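You operate a simulated robot arm through the tools that you are given. There is no shell and no other tool. Be economical: measure what you need, move in short steps, check, and stop when the job is done.

You are at the controls of a simulated robot arm. One attempt, no reset.

## Task
Cap the blue vial, press the cap home and rack the vial.
Fine: take the cap of the vial's own colour, use the cap press; slide back at LOAD.

It is judged by the outcome, as a careful person would: the job done as asked, and still so three seconds after it is handed in. It fails if anything else is knocked over, pushed out of place, dropped, spilled or broken. Lids that push on must go on centred and level and be pressed home; caps that screw on are set level and turned clockwise until they are tight.

## Robot
A 6-joint arm with a two-finger parallel gripper, fixed in place. Base frame: the origin is at the foot of the arm, x ahead of it, y to its left, z up; the work surface is at about z = 720. Readings come in mm, degrees, newtons and seconds.
With the tool pointing down near the work surface it reaches from about 260 to 660 mm from the base axis. Its first joint turns from -66.0 to 66.0 degrees. Payload 2.9 kg.
Tool frame: the origin (TCP) lies between the finger pads and is the grasp point; the fingertips stand 30 mm ahead of it; z points along the fingers, y is the line along which they close. Largest opening 110 mm; finger width 20, thickness 10; the body of the gripper, 48 by 112 mm, starts 55 mm behind the TCP.
Orientation is told as [roll, pitch, yaw] about the base's x, y, z axes, in that order, counted from this pose: with the fingers straight down and closing along the base's y, the tool's x points along the base's -x, its y along +y and its z along -z.

## Interface
- The arm moves only by the tool apply_moves. Its argument "motion" is a list of rows, each an object of numbers (a shift or turn left out is 0, a gripper value left out holds the last): "dx", "dy", "dz": the shift along the base's x, y, z in units of 50 mm (1.0 is 50 mm); "ax", "ay", "az": the turn, a rotation vector about the base's x, y, z in units of 6 degrees (1.0 is 6 degrees); "jaw": the closure in counts, from 0 (fully open) to 255 (shut). In form: [{"dx": .., "dy": .., "dz": .., "ax": .., "ay": .., "az": .., "jaw": ..}, ...]. A call has 1 to 8 rows; each row shifts and turns the commanded pose from where the row before left it. A call with a number of a shift or a turn outside -1 to 1 is refused whole. A row lasts 0.2 s, in which the tool goes at most 50 mm and 8.6 degrees; a call with a longer step from one row to the next is refused whole, and so is a gripper value outside its range. Where a pose cannot be reached the arm comes as near as it can. A force on the tool above 40 N (or 10 N above the force at the start of the call, whichever is more), or a blocked arm, ends the call early, and 0.2 s more pass. Each finger travels about 108 mm/s and halts on what it meets, pressing with about 26 N; the grip force reading is that of the motor and also rises with nothing between the fingers. The clock runs only during rows and for 0.2 s after the last one: add rows that do not move to give the fingers time. The reply holds the time, the measured pose of the TCP, the force on the tool along the base axes, the opening and the grip force, in the units named above and with some noise, with the torque about the TCP (base axes, N m) and any sound that the robot's microphone picked up.
- Cameras (640 x 400 px; columns grow to the right, rows downward): "scene" is fixed at [79.7, 435.4, 1385.8]; the picture's right is [-0.75, -0.66, 0.00], its down [-0.36, 0.41, -0.84] and it looks along [0.56, -0.62, -0.55] (base axes); focal length 361 px, centre (320, 200). "wrist" rides on the gripper at [72, 17, -103] in the tool frame; the picture's right is [-0.23, 0.97, 0.00], its down [-0.76, -0.18, -0.62] and it looks along [-0.61, -0.14, 0.78] (tool axes); focal length 222 px, centre (320, 200). There is no depth. A picture from a camera that has moved, and an enlarged one, comes with that camera's place and axes in the base frame and with its lens.
- camera(camera): a new picture of that camera. The clock stands still meanwhile.
- close_up(camera, box): a new picture of the part [left, top, right, bottom] of that camera's present view, enlarged. The clock stands still meanwhile.
- job_done(): hands the job in; it is judged then, once.

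Go step by step. Nothing tells you positions but the pictures and the camera data: compare them with the known pose of the tool, close in by small moves and look again before you grip or let go. The budget is 120 turns and 68 pictures, counting those below and the enlarged ones. Unless the task says otherwise, let go and move clear before handing in, and close with one line.

The tools are called after "Request:" as a command line: name --argument value ..., lists and objects as JSON in quotes. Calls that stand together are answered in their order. apply_moves: Moves the arm, as the interface text tells. Its arguments: {"type":"object","properties":{"motion":{"type":"array","items":{"type":"object","properties":{"dx":{"type":"number"},"dy":{"type":"number"},"dz":{"type":"number"},"ax":{"type":"number"},"ay":{"type":"number"},"az":{"type":"number"},"jaw":{"type":"number"}}}}},"required":["motion"]} The other tools are called the same way: camera (camera) takes a picture; close_up (camera, box) takes an enlarged picture of a part of a camera's view; job_done () hands the job in.

At the start:

```text
time_s: 0.0
position: [434.9, -235.2, 1117.4]
tool_rot: [0.0, -0.1, 0.0]
ft_force: [-0.5, 0.2, 0.0]
ft_torque: [-0.02, 0.0, -0.02]
grip_width: 110.2
grip_force: 0.0
```

scene: 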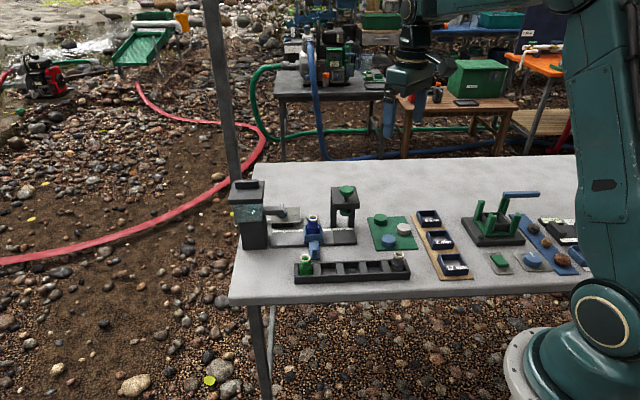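
wrist: 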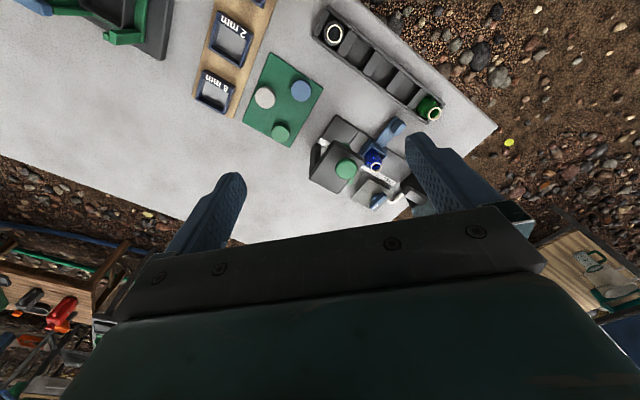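

I see a bench with a rack (green and grey vials), a press machine with the blue vial on a slide, and a green mat with caps. I'll look closer first.

Request:
close_up --camera "scene" --box '[220, 170, 430, 300]'

Request:
close_up --camera "wrist" --box '[230, 0, 470, 220]'

Request:
close_up --camera "scene" --box '[225, 175, 365, 260]'

```text
3.05 times, centred on (325, 235) of scene
camera zoom: at [79.7, 435.4, 1385.8], right [-0.75, -0.66, 0.0], down [-0.36, 0.41, -0.84], along [0.56, -0.62, -0.55], focal length 1100 px, centre (305, 93)
```

zoom: 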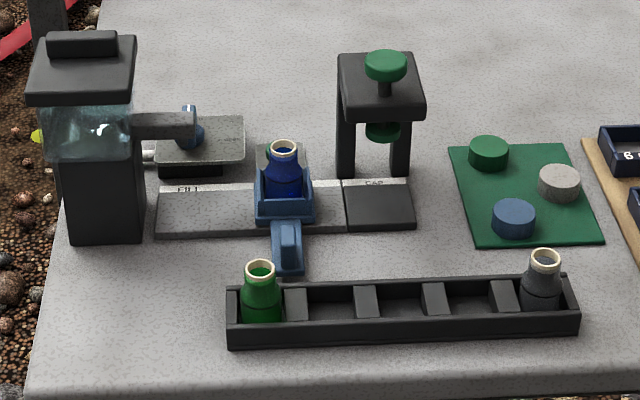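

```text
1.82 times, centred on (350, 110) of wrist
camera zoom: at [361.7, -218.9, 1221.2], right [0.23, 0.97, 0.0], down [0.76, -0.18, 0.62], along [0.61, -0.14, -0.78], focal length 404 px, centre (266, 364)
```

zoom: 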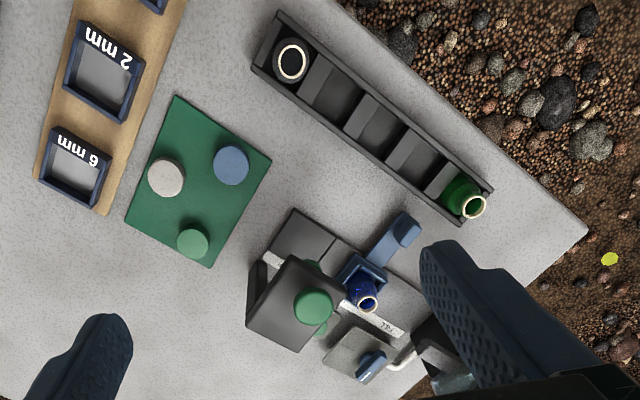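

```text
4.57 times, centred on (295, 218) of scene
camera zoom: at [79.7, 435.4, 1385.8], right [-0.75, -0.66, 0.0], down [-0.36, 0.41, -0.84], along [0.56, -0.62, -0.55], focal length 1649 px, centre (434, 120)
```

zoom: 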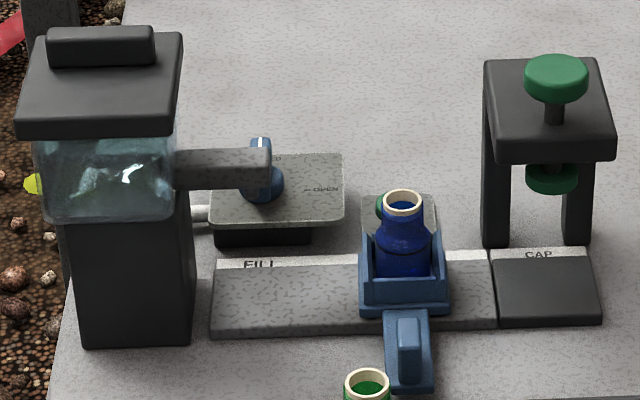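

The blue vial sits in the slide at LOAD, about (622,-154) with its mouth near z 803. The press stands over CAP at about (565,-220), and the blue cap is near (455,-278). I'll move down over the cap for a closer look.

Request:
apply_moves --motion '[{"dx": 0.2, "dy": -0.4, "dz": -0.8, "jaw": 115}, {"dx": 0.2, "dy": -0.4, "dz": -0.8}, {"dz": -0.9}, {"dz": -0.9}, {"dz": -0.9}, {}]'

Request:
camera --camera "wrist"

```text
time_s: 1.4
position: [455.5, -274.6, 901.3]
tool_rot: [0.0, -0.1, 0.0]
ft_force: [-0.5, 0.2, -0.6]
ft_torque: [0.05, 0.01, -0.01]
grip_width: 60.5
grip_force: 0.1
```

```text
62 pictures are left
camera wrist: at [382.4, -258.2, 1005.1], right [0.23, 0.97, 0.0], down [0.76, -0.18, 0.62], along [0.61, -0.14, -0.78], focal length 222 px, centre (320, 200)
```

wrist: 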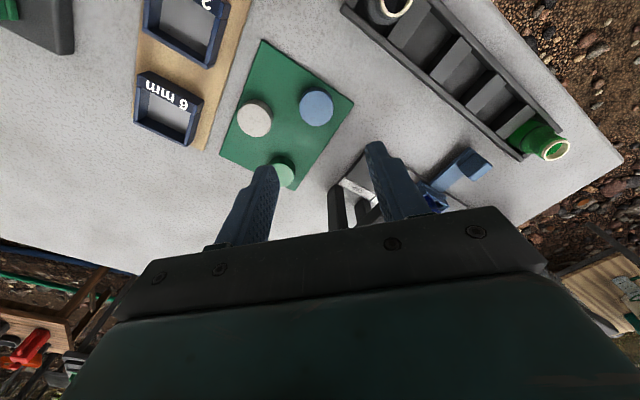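

The cap shows at about (457,-279). I'll check sizes with enlarged views.

Request:
close_up --camera "scene" --box '[280, 200, 330, 265]'

Request:
close_up --camera "scene" --box '[325, 175, 420, 255]'

Request:
close_up --camera "wrist" --box '[320, 0, 620, 230]'

```text
6.15 times, centred on (305, 232) of scene
camera zoom: at [79.7, 435.4, 1385.8], right [-0.75, -0.66, 0.0], down [-0.36, 0.41, -0.84], along [0.56, -0.62, -0.55], focal length 2220 px, centre (412, 0)
```

zoom: 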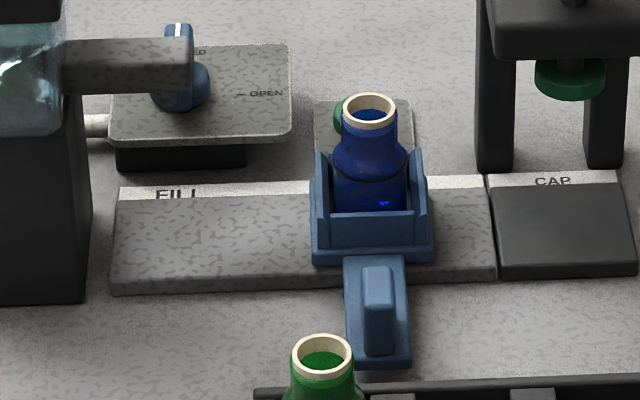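

```text
5.00 times, centred on (372, 215) of scene
camera zoom: at [79.7, 435.4, 1385.8], right [-0.75, -0.66, 0.0], down [-0.36, 0.41, -0.84], along [0.56, -0.62, -0.55], focal length 1804 px, centre (58, 125)
```

zoom: 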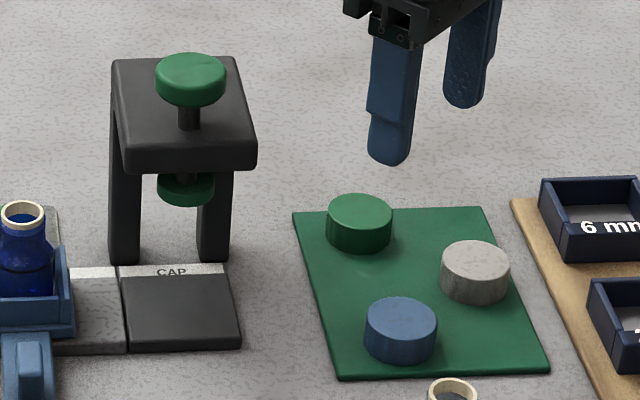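

```text
1.74 times, centred on (470, 115) of wrist
camera zoom: at [382.4, -258.2, 1005.1], right [0.23, 0.97, 0.0], down [0.76, -0.18, 0.62], along [0.61, -0.14, -0.78], focal length 386 px, centre (59, 348)
```

zoom: 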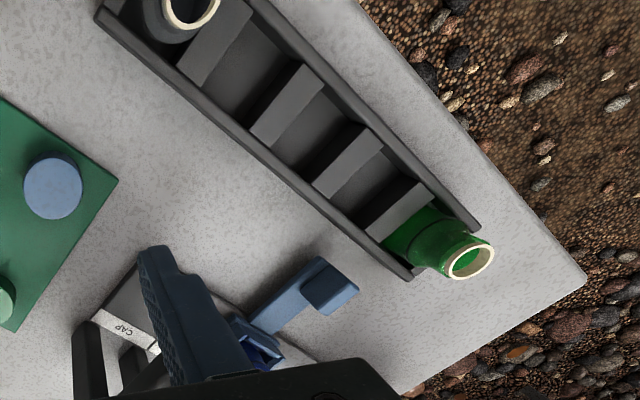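

The cap is about 40 mm wide and 18 mm high, and the neck about 25 mm. I'll lower over the cap and check the alignment.

Request:
apply_moves --motion '[{"dx": 0.02, "dy": -0.09, "dz": -0.8}, {"dz": -0.8}, {"dz": -0.6}, {}]'

Request:
camera --camera "wrist"

Request:
close_up --camera "scene" --box '[360, 175, 440, 255]'

```text
time_s: 2.4
position: [455.2, -279.1, 791.4]
tool_rot: [0.1, 0.0, 0.0]
ft_force: [0.0, 0.5, 0.6]
ft_torque: [0.0, -0.04, -0.01]
grip_width: 60.3
grip_force: 0.2
```

```text
58 pictures are left
camera wrist: at [383.1, -262.8, 895.7], right [0.23, 0.97, 0.0], down [0.76, -0.18, 0.62], along [0.61, -0.14, -0.78], focal length 222 px, centre (320, 200)
```

wrist: 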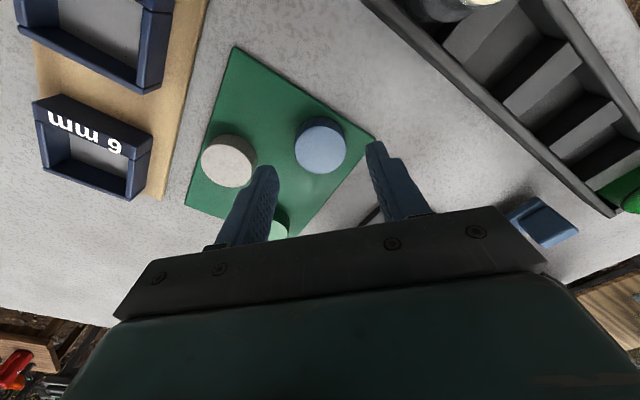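

```text
5.00 times, centred on (400, 215) of scene
camera zoom: at [79.7, 435.4, 1385.8], right [-0.75, -0.66, 0.0], down [-0.36, 0.41, -0.84], along [0.56, -0.62, -0.55], focal length 1804 px, centre (-80, 125)
```

zoom: 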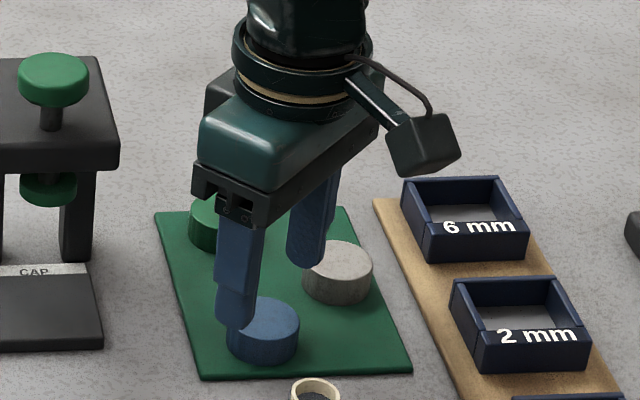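

Request:
close_up --camera "wrist" --box '[250, 90, 410, 200]'

```text
3.64 times, centred on (330, 145) of wrist
camera zoom: at [383.1, -262.8, 895.7], right [0.23, 0.97, 0.0], down [0.76, -0.18, 0.62], along [0.61, -0.14, -0.78], focal length 808 px, centre (284, 400)
```

zoom: 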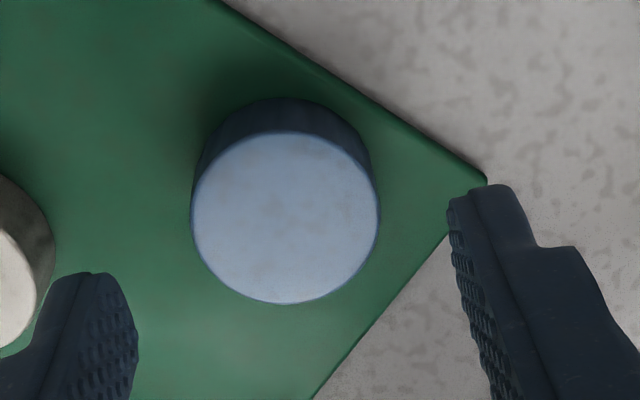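

The cap is centred at about (458,-279) and 39.5 mm wide. I'll lower and grip it.

Request:
apply_moves --motion '[{"dx": 0.06, "dz": -0.35}, {"dz": -0.35}, {}, {"jaw": 150}, {"jaw": 255}, {}, {}]'

Request:
camera --camera "wrist"

```text
time_s: 4.0
position: [457.8, -279.8, 758.0]
tool_rot: [-0.1, 0.0, 0.1]
ft_force: [-0.5, 0.4, 0.7]
ft_torque: [-0.04, 0.04, 0.01]
grip_width: 37.1
grip_force: 26.2
```

```text
55 pictures are left
camera wrist: at [385.7, -262.9, 861.1], right [0.23, 0.97, 0.0], down [0.76, -0.18, 0.62], along [0.61, -0.14, -0.78], focal length 222 px, centre (320, 200)
```

wrist: 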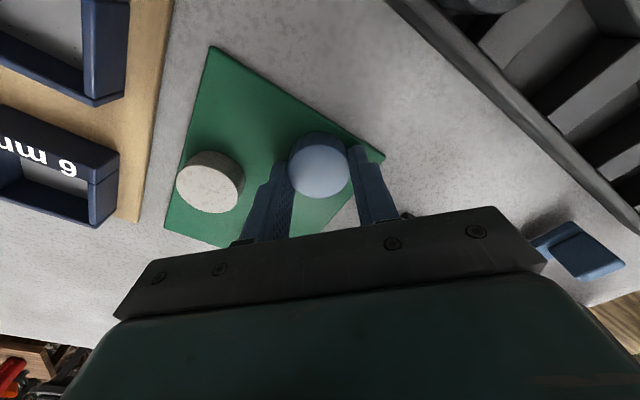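

I have the cap, 37 mm across. I'll lift well above the press knob and travel toward the vial.

Request:
apply_moves --motion '[{"dz": 0.5}, {"dz": 0.9}, {"dz": 0.9}, {"dz": 0.9}, {"dz": 0.9}, {}]'

Request:
apply_moves --motion '[{"dx": 0.5, "dy": 0.7}, {"dx": 0.5, "dy": 0.7}, {"dx": 0.6, "dy": 0.6}, {"dx": 0.6, "dy": 0.4}, {"dx": 0.6}, {"dx": 0.4}, {}]'

Request:
camera --camera "wrist"

Request:
close_up --camera "scene" --box '[240, 150, 380, 270]'

```text
time_s: 5.4
position: [458.5, -278.5, 962.3]
tool_rot: [-0.1, -0.1, 0.1]
ft_force: [-0.8, 0.0, 0.8]
ft_torque: [0.0, 0.03, 0.0]
grip_width: 37.1
grip_force: 25.7
```

```text
time_s: 7.0
position: [619.4, -160.1, 961.6]
tool_rot: [0.0, 0.0, 0.1]
ft_force: [0.2, -0.3, 0.0]
ft_torque: [-0.01, -0.01, 0.02]
grip_width: 37.1
grip_force: 26.3
```

```text
54 pictures are left
camera wrist: at [545.9, -143.3, 1065.7], right [0.23, 0.97, 0.0], down [0.76, -0.18, 0.62], along [0.61, -0.14, -0.78], focal length 222 px, centre (320, 200)
```

wrist: 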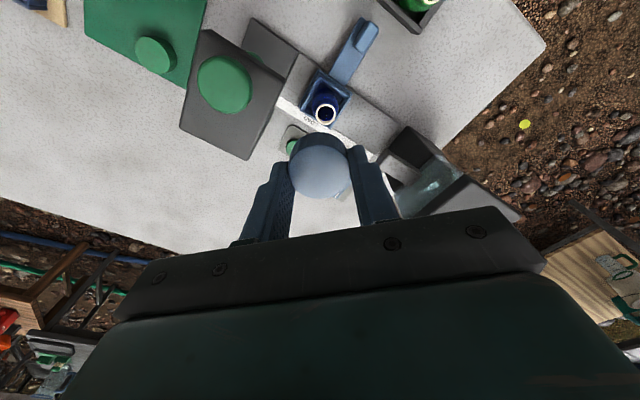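

```text
3.33 times, centred on (310, 210) of scene
camera zoom: at [79.7, 435.4, 1385.8], right [-0.75, -0.66, 0.0], down [-0.36, 0.41, -0.84], along [0.56, -0.62, -0.55], focal length 1203 px, centre (353, 167)
```

zoom: 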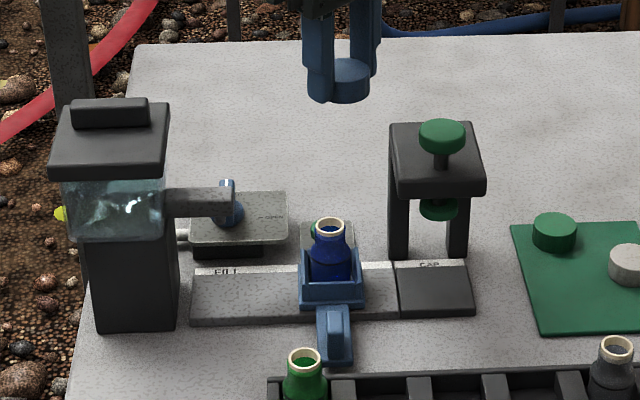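

The mouth appears at about (626.5,-155). I'll go down partway and look again.

Request:
apply_moves --motion '[{"dx": 0.14, "dy": 0.1, "dz": -0.6}, {"dz": -0.6}, {"dz": -0.4}, {}]'

Request:
close_up --camera "wrist" --box '[240, 60, 400, 220]'

Request:
close_up --camera "scene" --box '[270, 160, 350, 250]'

```text
time_s: 8.0
position: [625.3, -155.4, 882.7]
tool_rot: [0.0, 0.0, 0.0]
ft_force: [-0.1, -0.7, -0.7]
ft_torque: [0.05, -0.03, 0.02]
grip_width: 36.6
grip_force: 26.1
```

```text
2.50 times, centred on (320, 140) of wrist
camera zoom: at [552.7, -139.2, 986.2], right [0.23, 0.97, 0.0], down [0.76, -0.18, 0.62], along [0.61, -0.14, -0.78], focal length 555 px, centre (320, 350)
```

zoom: 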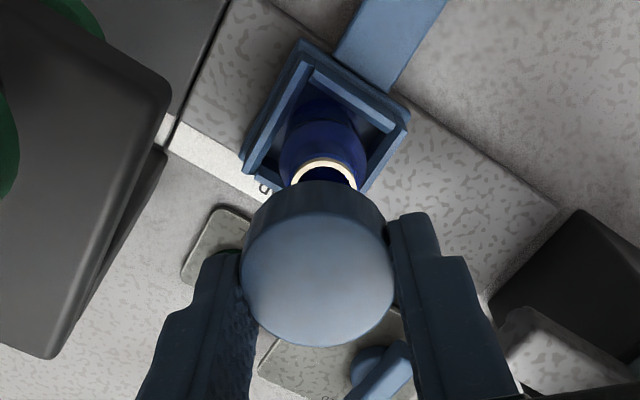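

```text
4.44 times, centred on (310, 205) of scene
camera zoom: at [79.7, 435.4, 1385.8], right [-0.75, -0.66, 0.0], down [-0.36, 0.41, -0.84], along [0.56, -0.62, -0.55], focal length 1604 px, centre (364, 178)
```

zoom: 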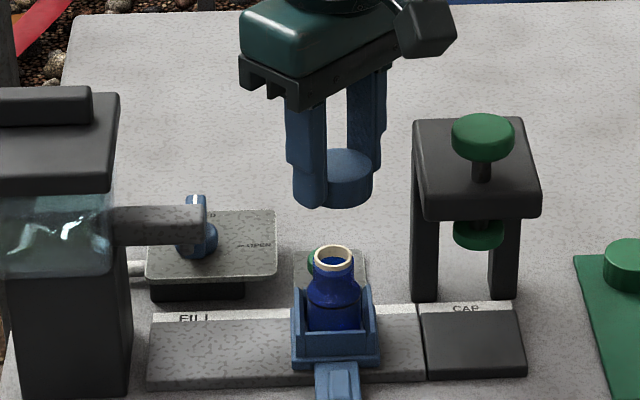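

The mouth sits about 4 mm in +x and 1 mm in +y from the cap. I'll correct that and go down to just above it.

Request:
apply_moves --motion '[{"dx": 0.08, "dy": 0.02, "dz": -0.3}, {"dz": -0.4}, {}]'

Request:
close_up --camera "wrist" --box '[260, 80, 380, 200]'

Request:
close_up --camera "scene" --box '[285, 185, 335, 235]'

```text
time_s: 8.8
position: [629.1, -153.8, 848.8]
tool_rot: [0.0, -0.1, 0.0]
ft_force: [0.2, 0.8, 0.1]
ft_torque: [-0.01, -0.03, 0.01]
grip_width: 37.0
grip_force: 25.7
```

```text
3.33 times, centred on (320, 140) of wrist
camera zoom: at [557.1, -137.9, 951.3], right [0.23, 0.97, 0.0], down [0.76, -0.18, 0.62], along [0.61, -0.14, -0.78], focal length 740 px, centre (320, 400)
```

zoom: 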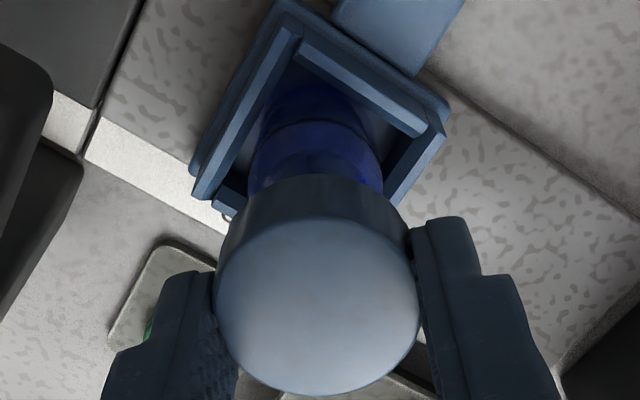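

```text
8.00 times, centred on (310, 210) of scene
camera zoom: at [79.7, 435.4, 1385.8], right [-0.75, -0.66, 0.0], down [-0.36, 0.41, -0.84], along [0.56, -0.62, -0.55], focal length 2886 px, centre (400, 120)
```

zoom: 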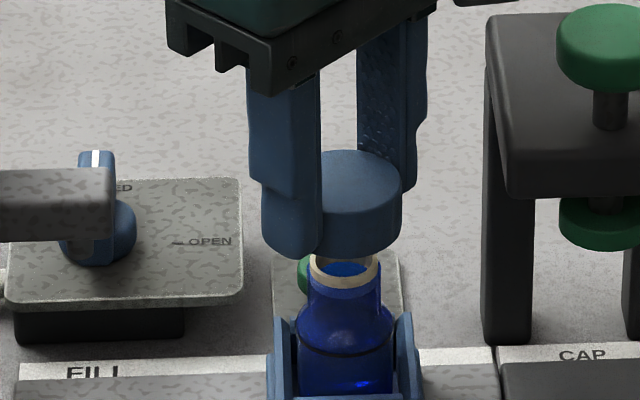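

The cap and neck are nearly aligned, with about 16 mm to go. I'll apply a last small correction and come down to near contact.

Request:
apply_moves --motion '[{"dx": 0.015, "dy": -0.016, "dz": -0.1}, {"dz": -0.1}, {"dz": -0.05}, {}]'

Request:
close_up --camera "scene" --box '[285, 185, 335, 235]'

```text
time_s: 9.8
position: [629.4, -154.8, 834.6]
tool_rot: [0.0, 0.0, 0.0]
ft_force: [0.3, -0.4, -0.3]
ft_torque: [0.03, 0.0, 0.03]
grip_width: 36.9
grip_force: 26.3
```

```text
8.00 times, centred on (310, 210) of scene
camera zoom: at [79.7, 435.4, 1385.8], right [-0.75, -0.66, 0.0], down [-0.36, 0.41, -0.84], along [0.56, -0.62, -0.55], focal length 2886 px, centre (400, 120)
```

zoom: 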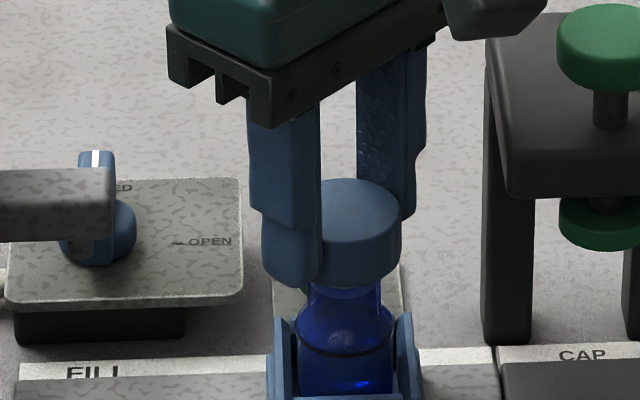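

Aligned. I'll lower in 1 mm steps and watch the force.

Request:
apply_moves --motion '[{"dz": -0.02}, {"dz": -0.02}, {"dz": -0.02}, {"dz": -0.02}, {}]'

```text
time_s: 11.0
position: [630.5, -154.9, 830.9]
tool_rot: [0.0, 0.1, 0.0]
ft_force: [-0.3, 0.1, -0.5]
ft_torque: [-0.03, 0.01, 0.05]
grip_width: 37.0
grip_force: 26.0
```

Request:
apply_moves --motion '[{"dz": -0.02}, {"dz": -0.02}, {"dz": -0.02}, {}]'

Request:
close_up --camera "scene" --box '[285, 185, 335, 235]'

```text
time_s: 12.0
position: [629.9, -154.6, 827.2]
tool_rot: [-0.1, 0.0, 0.0]
ft_force: [0.6, -0.1, 0.7]
ft_torque: [-0.02, 0.0, 0.0]
grip_width: 36.5
grip_force: 26.5
```

```text
8.00 times, centred on (310, 210) of scene
camera zoom: at [79.7, 435.4, 1385.8], right [-0.75, -0.66, 0.0], down [-0.36, 0.41, -0.84], along [0.56, -0.62, -0.55], focal length 2886 px, centre (400, 120)
```

zoom: 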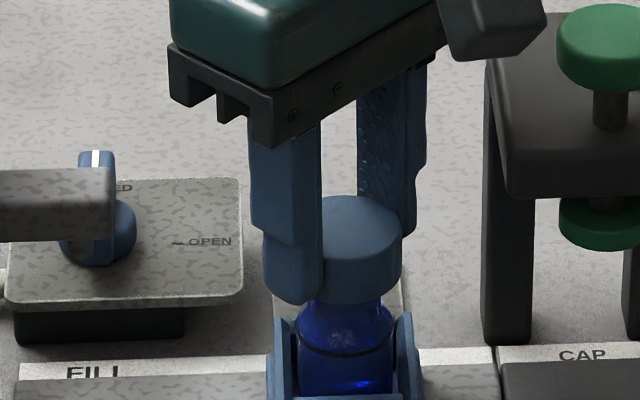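

No contact force yet, so the cap is passing over the neck or just touching it. I'll continue slowly.

Request:
apply_moves --motion '[{"dz": -0.02}, {"dz": -0.02}, {"dz": -0.02}, {}]'

```text
time_s: 13.0
position: [630.6, -155.0, 824.3]
tool_rot: [0.0, 0.0, -0.1]
ft_force: [0.5, 0.6, 0.2]
ft_torque: [-0.01, -0.02, -0.01]
grip_width: 36.5
grip_force: 26.1
```

Request:
apply_moves --motion '[{"dz": -0.02}, {"dz": -0.02}, {"dz": -0.02}, {}]'

Request:
close_up --camera "scene" --box '[285, 185, 335, 235]'

```text
time_s: 14.0
position: [629.3, -153.2, 821.8]
tool_rot: [0.0, -0.1, -0.1]
ft_force: [0.3, -0.6, -0.2]
ft_torque: [0.0, -0.01, -0.04]
grip_width: 36.4
grip_force: 26.2
```

```text
8.00 times, centred on (310, 210) of scene
camera zoom: at [79.7, 435.4, 1385.8], right [-0.75, -0.66, 0.0], down [-0.36, 0.41, -0.84], along [0.56, -0.62, -0.55], focal length 2886 px, centre (400, 120)
```

zoom: 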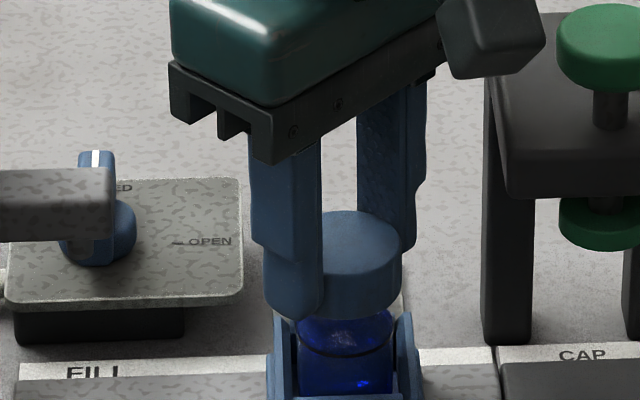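

Request:
apply_moves --motion '[{"dz": -0.02}, {"dz": -0.02}, {"dz": -0.02}, {}]'

```text
time_s: 15.0
position: [630.4, -154.7, 819.6]
tool_rot: [0.0, 0.0, 0.0]
ft_force: [0.2, 0.1, -0.5]
ft_torque: [-0.01, 0.01, 0.01]
grip_width: 36.6
grip_force: 26.1
```

Request:
apply_moves --motion '[{"dz": -0.02}, {"dz": -0.02}, {}]'

Request:
close_up --camera "wrist" --box '[260, 80, 380, 200]'

Request:
close_up --camera "scene" --box '[285, 195, 335, 245]'

```text
time_s: 15.8
position: [630.9, -154.0, 817.1]
tool_rot: [0.0, 0.0, -0.1]
ft_force: [0.4, -0.4, 0.0]
ft_torque: [-0.01, -0.01, 0.01]
grip_width: 36.5
grip_force: 26.0
```

```text
3.33 times, centred on (320, 140) of wrist
camera zoom: at [557.8, -138.0, 920.5], right [0.23, 0.97, 0.0], down [0.76, -0.18, 0.62], along [0.61, -0.14, -0.78], focal length 740 px, centre (320, 400)
```

zoom: 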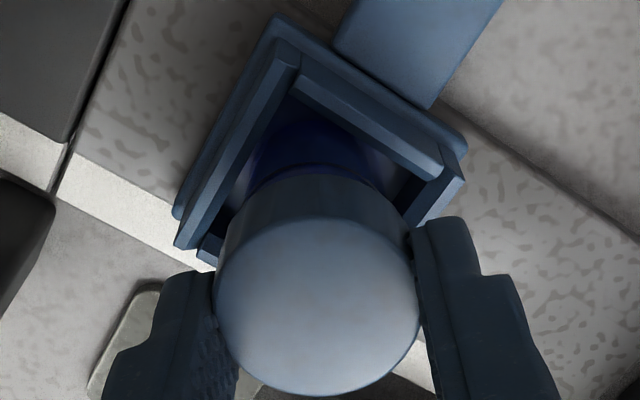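

```text
8.00 times, centred on (310, 220) of scene
camera zoom: at [79.7, 435.4, 1385.8], right [-0.75, -0.66, 0.0], down [-0.36, 0.41, -0.84], along [0.56, -0.62, -0.55], focal length 2886 px, centre (400, 40)
```

zoom: 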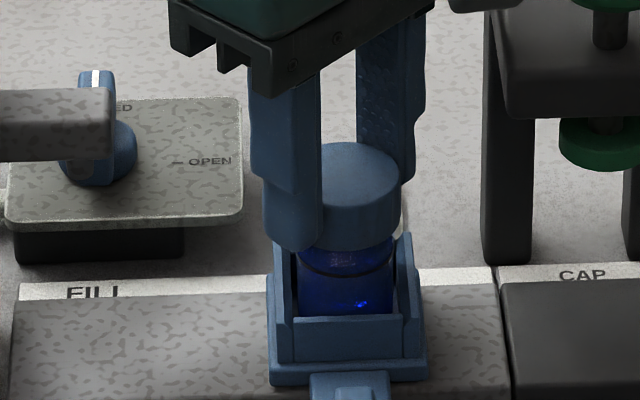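

Request:
apply_moves --motion '[{"dz": -0.02}, {"dz": -0.02}, {}]'

```text
time_s: 16.6
position: [630.2, -154.9, 815.1]
tool_rot: [0.0, 0.0, 0.0]
ft_force: [-0.4, -0.7, 1.1]
ft_torque: [0.01, -0.05, 0.0]
grip_width: 36.8
grip_force: 26.1
```

Request:
apply_moves --motion '[{"dz": -0.02}, {}, {}]'

```text
time_s: 17.4
position: [630.1, -154.2, 813.9]
tool_rot: [0.0, 0.0, 0.0]
ft_force: [0.0, -0.3, 1.5]
ft_torque: [-0.02, -0.04, 0.01]
grip_width: 36.6
grip_force: 26.3
```

Request:
apply_moves --motion '[{"dz": -0.02}, {}, {}]'

Request:
close_up --camera "scene" --box '[285, 195, 335, 245]'

```text
time_s: 18.2
position: [630.5, -155.0, 812.0]
tool_rot: [0.0, 0.0, 0.0]
ft_force: [-0.9, -0.9, 1.8]
ft_torque: [-0.03, -0.02, -0.02]
grip_width: 36.5
grip_force: 26.0
```

```text
8.00 times, centred on (310, 220) of scene
camera zoom: at [79.7, 435.5, 1385.8], right [-0.75, -0.66, 0.0], down [-0.36, 0.41, -0.84], along [0.56, -0.62, -0.55], focal length 2886 px, centre (400, 40)
```

zoom: 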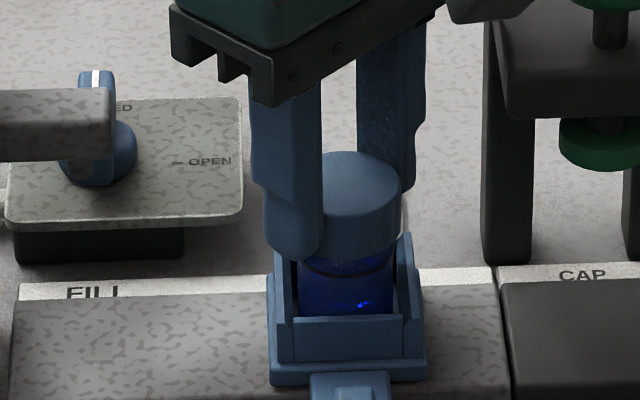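

Force is beginning to build, at about 1.8 N. I'll lower two more millimetres gently.

Request:
apply_moves --motion '[{"dz": -0.02}, {"dz": -0.02}, {}]'

```text
time_s: 19.0
position: [631.1, -153.9, 813.2]
tool_rot: [-0.1, -0.1, 0.0]
ft_force: [-0.1, 0.6, 15.5]
ft_torque: [0.0, 0.08, 0.0]
grip_width: 36.7
grip_force: 26.1
heard: snap
```

A snap was heard at 15 N, so the cap has caught on the neck. I'll ease off, open the fingers and rise clear.

Request:
apply_moves --motion '[{"dz": 0.02}, {"jaw": 135}, {"jaw": 120}, {}, {}]'

Request:
apply_moves --motion '[{"dz": 0.4}, {"dz": 0.8}, {"dz": 0.8}, {}]'

Request:
close_up --camera "wrist" --box '[170, 0, 470, 230]'

Request:
close_up --camera "scene" --box '[270, 180, 370, 260]'

```text
time_s: 20.2
position: [630.6, -154.3, 811.2]
tool_rot: [0.0, 0.1, -0.1]
ft_force: [0.5, 0.9, 0.0]
ft_torque: [0.03, -0.01, 0.04]
grip_width: 58.4
grip_force: 0.0
```

```text
time_s: 21.2
position: [630.0, -153.3, 910.9]
tool_rot: [-0.1, -0.1, 0.0]
ft_force: [0.2, -0.2, 0.8]
ft_torque: [0.0, -0.01, 0.04]
grip_width: 58.3
grip_force: 0.2
```

```text
1.74 times, centred on (320, 115) of wrist
camera zoom: at [557.0, -137.7, 1015.2], right [0.23, 0.97, 0.0], down [0.76, -0.18, 0.62], along [0.61, -0.14, -0.78], focal length 386 px, centre (320, 348)
```

zoom: 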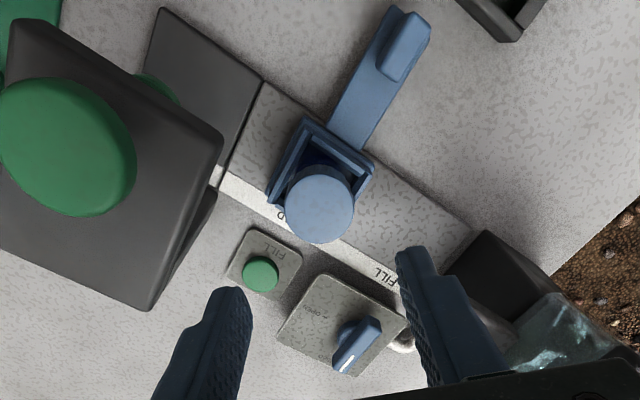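

```text
5.00 times, centred on (320, 220) of scene
camera zoom: at [79.7, 435.4, 1385.8], right [-0.75, -0.66, 0.0], down [-0.36, 0.41, -0.84], along [0.56, -0.62, -0.55], focal length 1804 px, centre (320, 100)
```

zoom: 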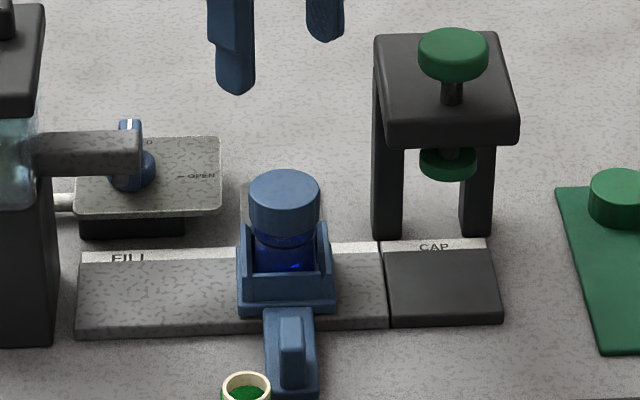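

The cap is on level and centred. Next I'll move over the slide handle, turning to yaw -45° so the fingers close along the rail.

Request:
apply_moves --motion '[{"dx": -0.14, "dy": 0.14, "az": -0.94}, {"dx": -0.14, "dy": 0.14, "az": -0.94}, {"dx": -0.14, "dy": 0.14, "az": -0.94}, {"dx": -0.14, "dy": 0.14, "az": -0.94}, {"dx": -0.14, "dy": 0.14, "az": -0.94}, {"dx": -0.14, "dy": 0.14, "az": -0.94}, {"dx": -0.14, "dy": 0.14, "az": -0.93}, {"dx": -0.14, "dy": 0.14, "az": -0.93}]'

Request:
camera --camera "wrist"

```text
time_s: 23.0
position: [573.9, -98.4, 911.8]
tool_rot: [0.0, 0.1, -45.1]
ft_force: [-0.3, 0.6, -0.3]
ft_torque: [-0.02, -0.02, 0.03]
grip_width: 58.1
grip_force: 0.1
```

```text
40 pictures are left
camera wrist: at [534.6, -35.5, 1016.0], right [0.85, 0.53, 0.0], down [0.41, -0.66, 0.62], along [0.33, -0.53, -0.78], focal length 222 px, centre (320, 200)
```

wrist: 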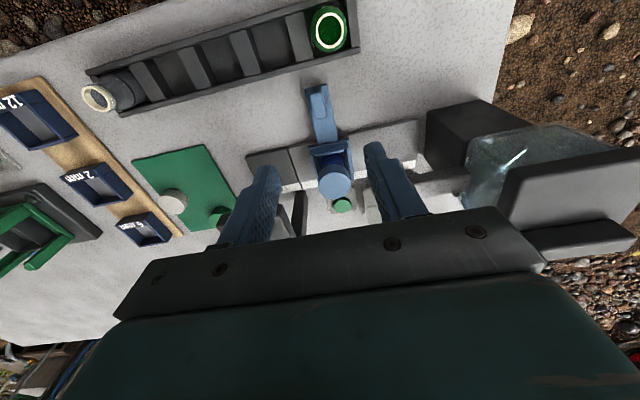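

Request:
apply_moves --motion '[{"dx": -0.15, "dy": 0.17, "dz": -0.6}, {"dz": -0.7}, {"dz": -0.5}, {}]'

Request:
close_up --camera "wrist" --box '[210, 40, 430, 220]'

Request:
close_up --camera "scene" --box '[260, 185, 360, 285]'

```text
time_s: 24.0
position: [566.2, -90.3, 823.4]
tool_rot: [0.0, 0.0, -45.0]
ft_force: [-0.2, -0.5, -0.4]
ft_torque: [-0.03, -0.01, 0.02]
grip_width: 58.3
grip_force: 0.1
```

```text
2.22 times, centred on (320, 130) of wrist
camera zoom: at [527.2, -27.5, 926.5], right [0.85, 0.53, 0.0], down [0.41, -0.66, 0.62], along [0.33, -0.53, -0.78], focal length 494 px, centre (320, 356)
```

zoom: 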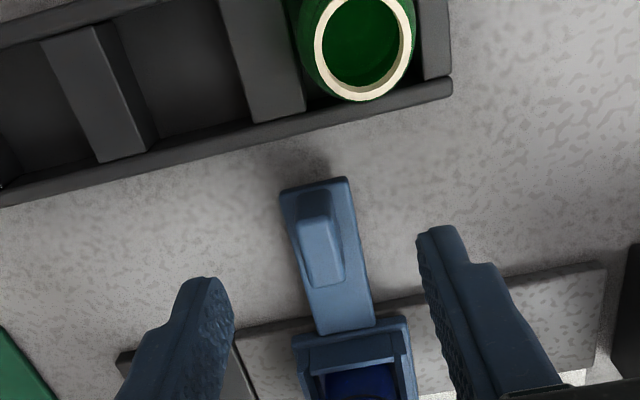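

```text
4.00 times, centred on (310, 235) of scene
camera zoom: at [79.7, 435.4, 1385.8], right [-0.75, -0.66, 0.0], down [-0.36, 0.41, -0.84], along [0.56, -0.62, -0.55], focal length 1443 px, centre (360, 60)
```

zoom: 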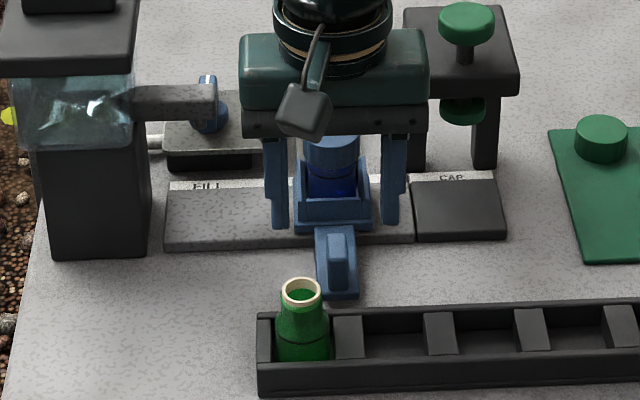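

The handle tab is at about (574,-99) with its top near z 762. I'll go down to tips at about 752 and check before closing.

Request:
apply_moves --motion '[{"dx": 0.1, "dy": -0.12, "dz": -0.4}, {"dz": -0.42}, {}]'

Request:
close_up --camera "wrist" --box '[210, 60, 430, 220]'

Request:
close_up --camera "scene" --box '[280, 205, 360, 285]'

```text
time_s: 24.8
position: [572.3, -96.1, 782.0]
tool_rot: [0.0, 0.0, -44.9]
ft_force: [-0.3, 0.0, 0.1]
ft_torque: [0.02, -0.03, 0.02]
grip_width: 58.0
grip_force: 0.0
```

```text
2.50 times, centred on (320, 140) of wrist
camera zoom: at [532.7, -33.4, 885.0], right [0.85, 0.53, 0.0], down [0.41, -0.66, 0.62], along [0.33, -0.53, -0.78], focal length 555 px, centre (320, 350)
```

zoom: 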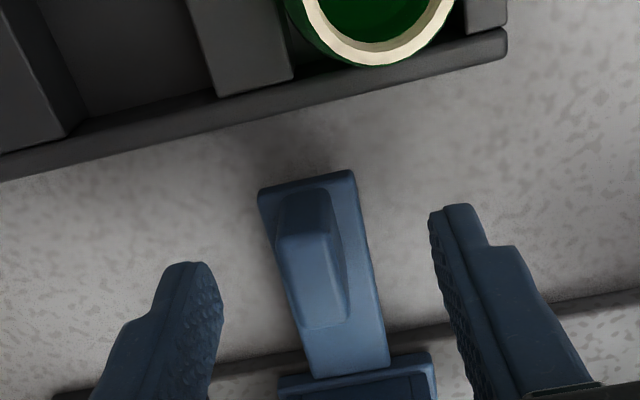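

```text
5.00 times, centred on (320, 245) of scene
camera zoom: at [79.7, 435.4, 1385.8], right [-0.75, -0.66, 0.0], down [-0.36, 0.41, -0.84], along [0.56, -0.62, -0.55], focal length 1804 px, centre (320, -25)
```

zoom: 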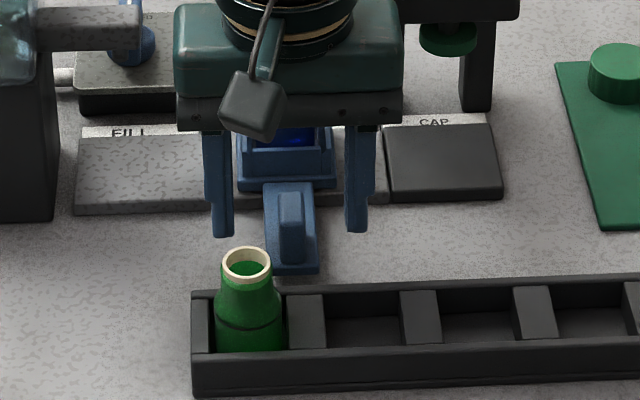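

The tips straddle the tab well. I'll close on it.

Request:
apply_moves --motion '[{"jaw": 200}, {"jaw": 255}, {}, {}]'

Request:
close_up --camera "scene" --box '[270, 195, 350, 275]'

```text
time_s: 25.8
position: [572.2, -95.7, 781.7]
tool_rot: [0.0, 0.0, -45.0]
ft_force: [-1.4, -0.7, -0.6]
ft_torque: [-0.1, -0.07, 0.01]
grip_width: 13.3
grip_force: 45.8
```

```text
5.00 times, centred on (310, 235) of scene
camera zoom: at [79.8, 435.4, 1385.8], right [-0.75, -0.66, 0.0], down [-0.36, 0.41, -0.84], along [0.56, -0.62, -0.55], focal length 1804 px, centre (370, 25)
```

zoom: 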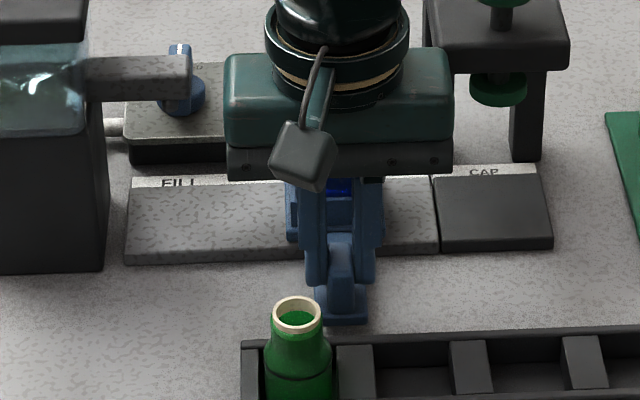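

The tab is gripped. I'll slide toward CAP along (-0.707,-0.707) in small steps.

Request:
apply_moves --motion '[{"dx": -0.1, "dy": -0.1}, {"dx": -0.15, "dy": -0.15}, {"dx": -0.2, "dy": -0.2}, {"dx": -0.2, "dy": -0.2}, {}]'

Request:
close_up --camera "scene" --box '[270, 175, 370, 275]'

```text
time_s: 27.0
position: [538.2, -128.5, 780.9]
tool_rot: [0.0, -0.1, -45.0]
ft_force: [4.8, -4.2, -8.2]
ft_torque: [-0.46, -0.53, 0.04]
grip_width: 13.2
grip_force: 44.8
```

```text
4.00 times, centred on (320, 225) of scene
camera zoom: at [80.0, 435.3, 1385.9], right [-0.75, -0.66, 0.0], down [-0.36, 0.41, -0.84], along [0.56, -0.62, -0.55], focal length 1443 px, centre (320, 100)
```

zoom: 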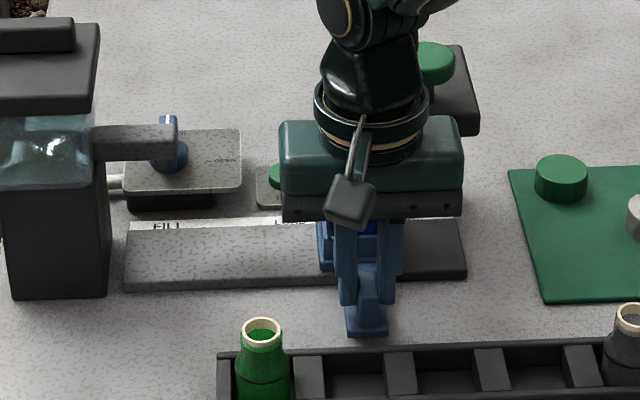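

Request:
apply_moves --motion '[{"dx": -0.13, "dy": -0.16}, {"dx": -0.14, "dy": -0.16}, {"dx": -0.14, "dy": -0.16}, {}]'

```text
time_s: 28.0
position: [517.0, -152.0, 780.4]
tool_rot: [-0.1, 0.3, -44.9]
ft_force: [-11.6, 13.2, 9.6]
ft_torque: [0.44, 0.41, -0.05]
grip_width: 13.3
grip_force: 45.1
```

Request:
apply_moves --motion '[{"dx": -0.1, "dy": -0.03}, {"dx": -0.06, "dy": -0.08}, {}]'

Request:
close_up --camera "scene" --box '[290, 175, 390, 275]'

```text
time_s: 28.8
position: [508.4, -158.2, 781.6]
tool_rot: [0.0, 0.0, -45.1]
ft_force: [-10.0, 7.1, 7.1]
ft_torque: [-0.09, -0.08, 0.04]
grip_width: 13.6
grip_force: 45.1
```

```text
4.00 times, centred on (340, 225) of scene
camera zoom: at [79.4, 435.6, 1385.8], right [-0.75, -0.66, 0.0], down [-0.36, 0.41, -0.84], along [0.56, -0.62, -0.55], focal length 1443 px, centre (240, 100)
```

zoom: 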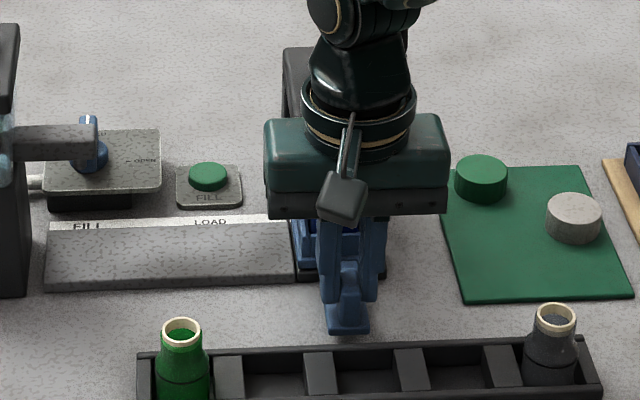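

Travel is about 89 mm. I'll relieve the side load, release and rise to check the slide against the CAP station.

Request:
apply_moves --motion '[{"dx": -0.015, "dy": 0.015}, {"jaw": 180}, {}, {"dx": -0.3, "dy": 0.3, "dz": 0.4}, {"dx": -0.3, "dy": 0.3, "dz": 0.8}, {"dz": 0.8}, {}]'

Request:
camera --camera "wrist"

Request:
close_up --camera "scene" --box '[290, 175, 390, 275]'

```text
time_s: 30.4
position: [478.4, -128.2, 880.9]
tool_rot: [0.0, 0.0, -45.0]
ft_force: [0.0, -0.6, 0.3]
ft_torque: [-0.01, 0.01, -0.02]
grip_width: 32.2
grip_force: 0.0
```

```text
32 pictures are left
camera wrist: at [440.1, -65.5, 985.2], right [0.85, 0.53, 0.0], down [0.41, -0.66, 0.62], along [0.33, -0.53, -0.78], focal length 222 px, centre (320, 200)
```

wrist: 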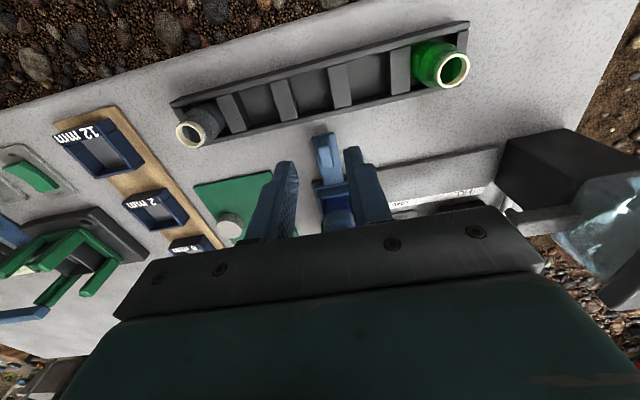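

```text
4.00 times, centred on (340, 225) of scene
camera zoom: at [79.7, 435.4, 1385.8], right [-0.75, -0.66, 0.0], down [-0.36, 0.41, -0.84], along [0.56, -0.62, -0.55], focal length 1443 px, centre (240, 100)
```

zoom: 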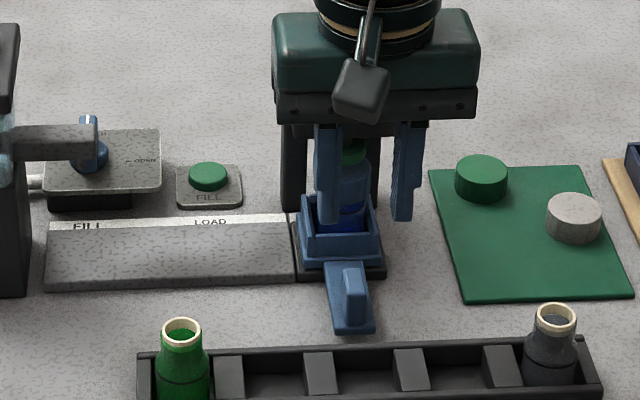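

The slide is seated at CAP under the plunger. I'll close the fingers, rise and move over the press knob at about (567,-218).

Request:
apply_moves --motion '[{"dz": 0.8, "jaw": 255}, {"dz": 0.8}, {"dx": 0.6, "dy": -0.6}, {"dx": 0.6, "dy": -0.6}, {"dx": 0.58, "dy": -0.6}, {"dz": -0.4}, {}]'

Request:
close_up --camera "wrist" --box '[220, 60, 420, 240]'

Request:
close_up --camera "scene" --box '[290, 145, 390, 255]'

```text
time_s: 32.0
position: [567.1, -218.4, 941.1]
tool_rot: [0.0, 0.0, -45.0]
ft_force: [-0.1, -0.1, 0.2]
ft_torque: [0.0, 0.01, -0.02]
grip_width: 0.0
grip_force: 26.4
```

```text
2.22 times, centred on (320, 150) of wrist
camera zoom: at [528.4, -155.4, 1044.4], right [0.85, 0.53, 0.0], down [0.41, -0.66, 0.62], along [0.33, -0.53, -0.78], focal length 494 px, centre (320, 311)
```

zoom: 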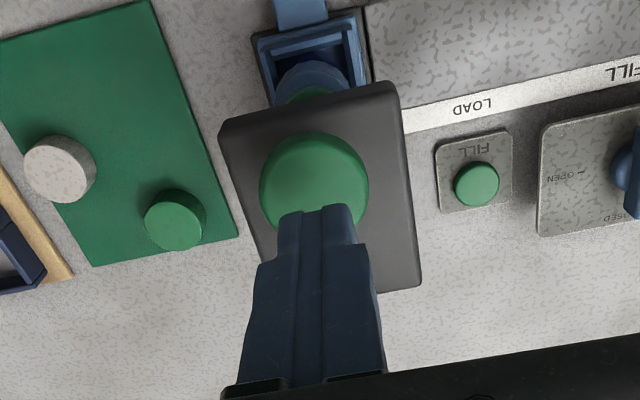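

```text
3.64 times, centred on (340, 200) of scene
camera zoom: at [79.8, 435.4, 1385.8], right [-0.75, -0.66, 0.0], down [-0.36, 0.41, -0.84], along [0.56, -0.62, -0.55], focal length 1312 px, centre (247, 200)
```

zoom: 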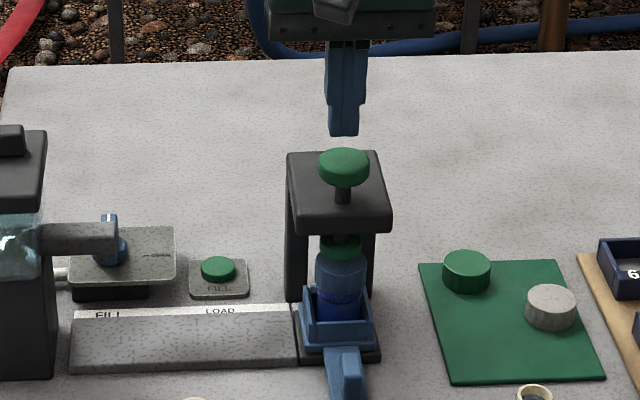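

The fingertips are over the knob. I'll descend and press, with the force limit protecting the stroke.

Request:
apply_moves --motion '[{"dx": -0.03, "dy": 0.02, "dz": -0.2}, {"dz": -0.1}, {"dz": -0.06}, {"dz": -0.06}, {"dz": -0.06}, {}]'

```text
time_s: 33.4
position: [567.9, -217.2, 916.4]
tool_rot: [0.0, 0.0, -45.0]
ft_force: [-0.7, -0.5, 0.2]
ft_torque: [0.01, 0.02, 0.02]
grip_width: 0.3
grip_force: 25.9
```

Request:
apply_moves --motion '[{"dz": -0.06}, {"dz": -0.06}, {"dz": -0.06}, {"dz": -0.06}, {"dz": -0.06}, {"dz": -0.06}, {}]'

```text
time_s: 34.6
position: [566.6, -217.2, 908.9]
tool_rot: [0.2, -0.1, -45.0]
ft_force: [-3.8, 1.4, 8.7]
ft_torque: [0.05, 0.16, 0.01]
grip_width: 0.0
grip_force: 25.8
heard: click
stopped in row 6: the force on the tool passed its limit at 44 N (the readings are from after the stop); the commanded pose is now the measured one
```

A click was heard and the press reached its limit at 44 N. I'll look.

Request:
close_up --camera "scene" --box '[300, 175, 370, 245]'

```text
5.71 times, centred on (335, 210) of scene
camera zoom: at [79.5, 435.5, 1385.8], right [-0.75, -0.66, 0.0], down [-0.36, 0.41, -0.84], along [0.56, -0.62, -0.55], focal length 2062 px, centre (234, 143)
```

zoom: 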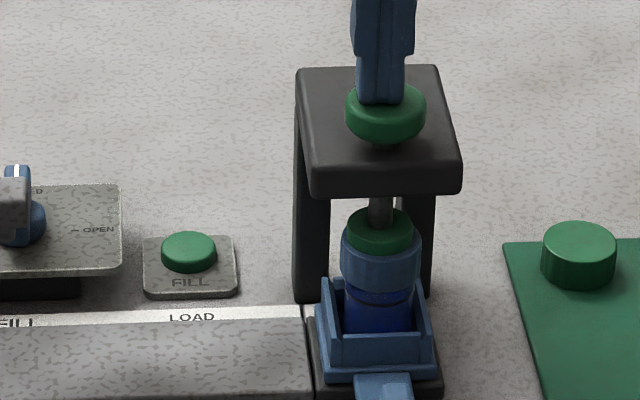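

The plunger sits on the cap. I'll press once more to confirm it's home.

Request:
apply_moves --motion '[{"dz": -0.03}, {"dz": -0.03}, {"dz": -0.03}, {"dz": -0.03}, {}]'

```text
time_s: 35.4
position: [569.1, -218.6, 909.2]
tool_rot: [0.2, -0.5, -45.1]
ft_force: [-4.3, 1.1, 9.2]
ft_torque: [0.08, 0.19, 0.02]
grip_width: 0.0
grip_force: 25.7
stopped in row 3: the force on the tool passed its limit at 42 N (the readings are from after the stop); the commanded pose is now the measured one
```

It's solid with no further movement. I'll rise and go back to the handle along the reverse path, fingers open.

Request:
apply_moves --motion '[{"dz": 0.6}, {"dz": 0.9}, {"dx": -0.6, "dy": 0.6, "jaw": 170}, {"dx": -0.6, "dy": 0.6}, {"dx": -0.6, "dy": 0.6}, {}]'

Request:
close_up --camera "scene" --box '[300, 175, 370, 265]'

```text
time_s: 36.8
position: [479.7, -126.6, 983.2]
tool_rot: [0.2, -0.4, -45.0]
ft_force: [-0.2, -1.0, -0.2]
ft_torque: [0.0, 0.0, 0.01]
grip_width: 36.8
grip_force: 0.1
```

```text
4.44 times, centred on (335, 220) of scene
camera zoom: at [79.7, 435.5, 1385.8], right [-0.75, -0.66, 0.0], down [-0.36, 0.41, -0.84], along [0.56, -0.62, -0.55], focal length 1604 px, centre (253, 111)
```

zoom: 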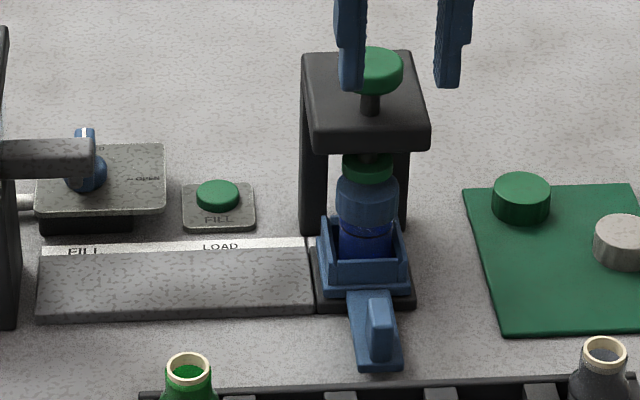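

The press sprang back up and the cap is seated. I'll descend onto the handle tab again.

Request:
apply_moves --motion '[{"dz": -0.9}, {"dz": -0.9}, {"dx": 0.27, "dy": -0.3, "dz": -0.8}, {"dx": 0.1, "dy": -0.1, "dz": -0.8}, {"dx": 0.1, "dy": -0.12, "dz": -0.3}, {}]'

Request:
close_up --camera "wrist" --box '[210, 60, 430, 220]'

```text
time_s: 38.2
position: [501.3, -152.7, 797.7]
tool_rot: [0.2, -0.4, -45.0]
ft_force: [0.0, -0.5, -1.1]
ft_torque: [-0.01, 0.02, 0.02]
grip_width: 36.4
grip_force: 0.1
```

```text
2.50 times, centred on (320, 140) of wrist
camera zoom: at [461.6, -89.5, 901.1], right [0.85, 0.53, 0.0], down [0.41, -0.66, 0.63], along [0.33, -0.53, -0.78], focal length 555 px, centre (320, 350)
```

zoom: 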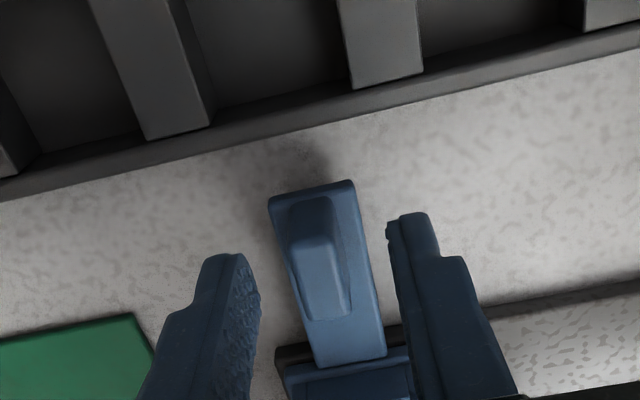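

Request:
apply_moves --motion '[{"dx": 0.12, "dy": -0.1, "dz": -0.32}, {}, {"jaw": 255}, {}, {}]'

```text
time_s: 39.4
position: [507.7, -158.0, 781.4]
tool_rot: [0.3, -0.4, -45.0]
ft_force: [0.0, -2.5, -1.1]
ft_torque: [-0.06, 0.16, 0.03]
grip_width: 13.5
grip_force: 44.9
```

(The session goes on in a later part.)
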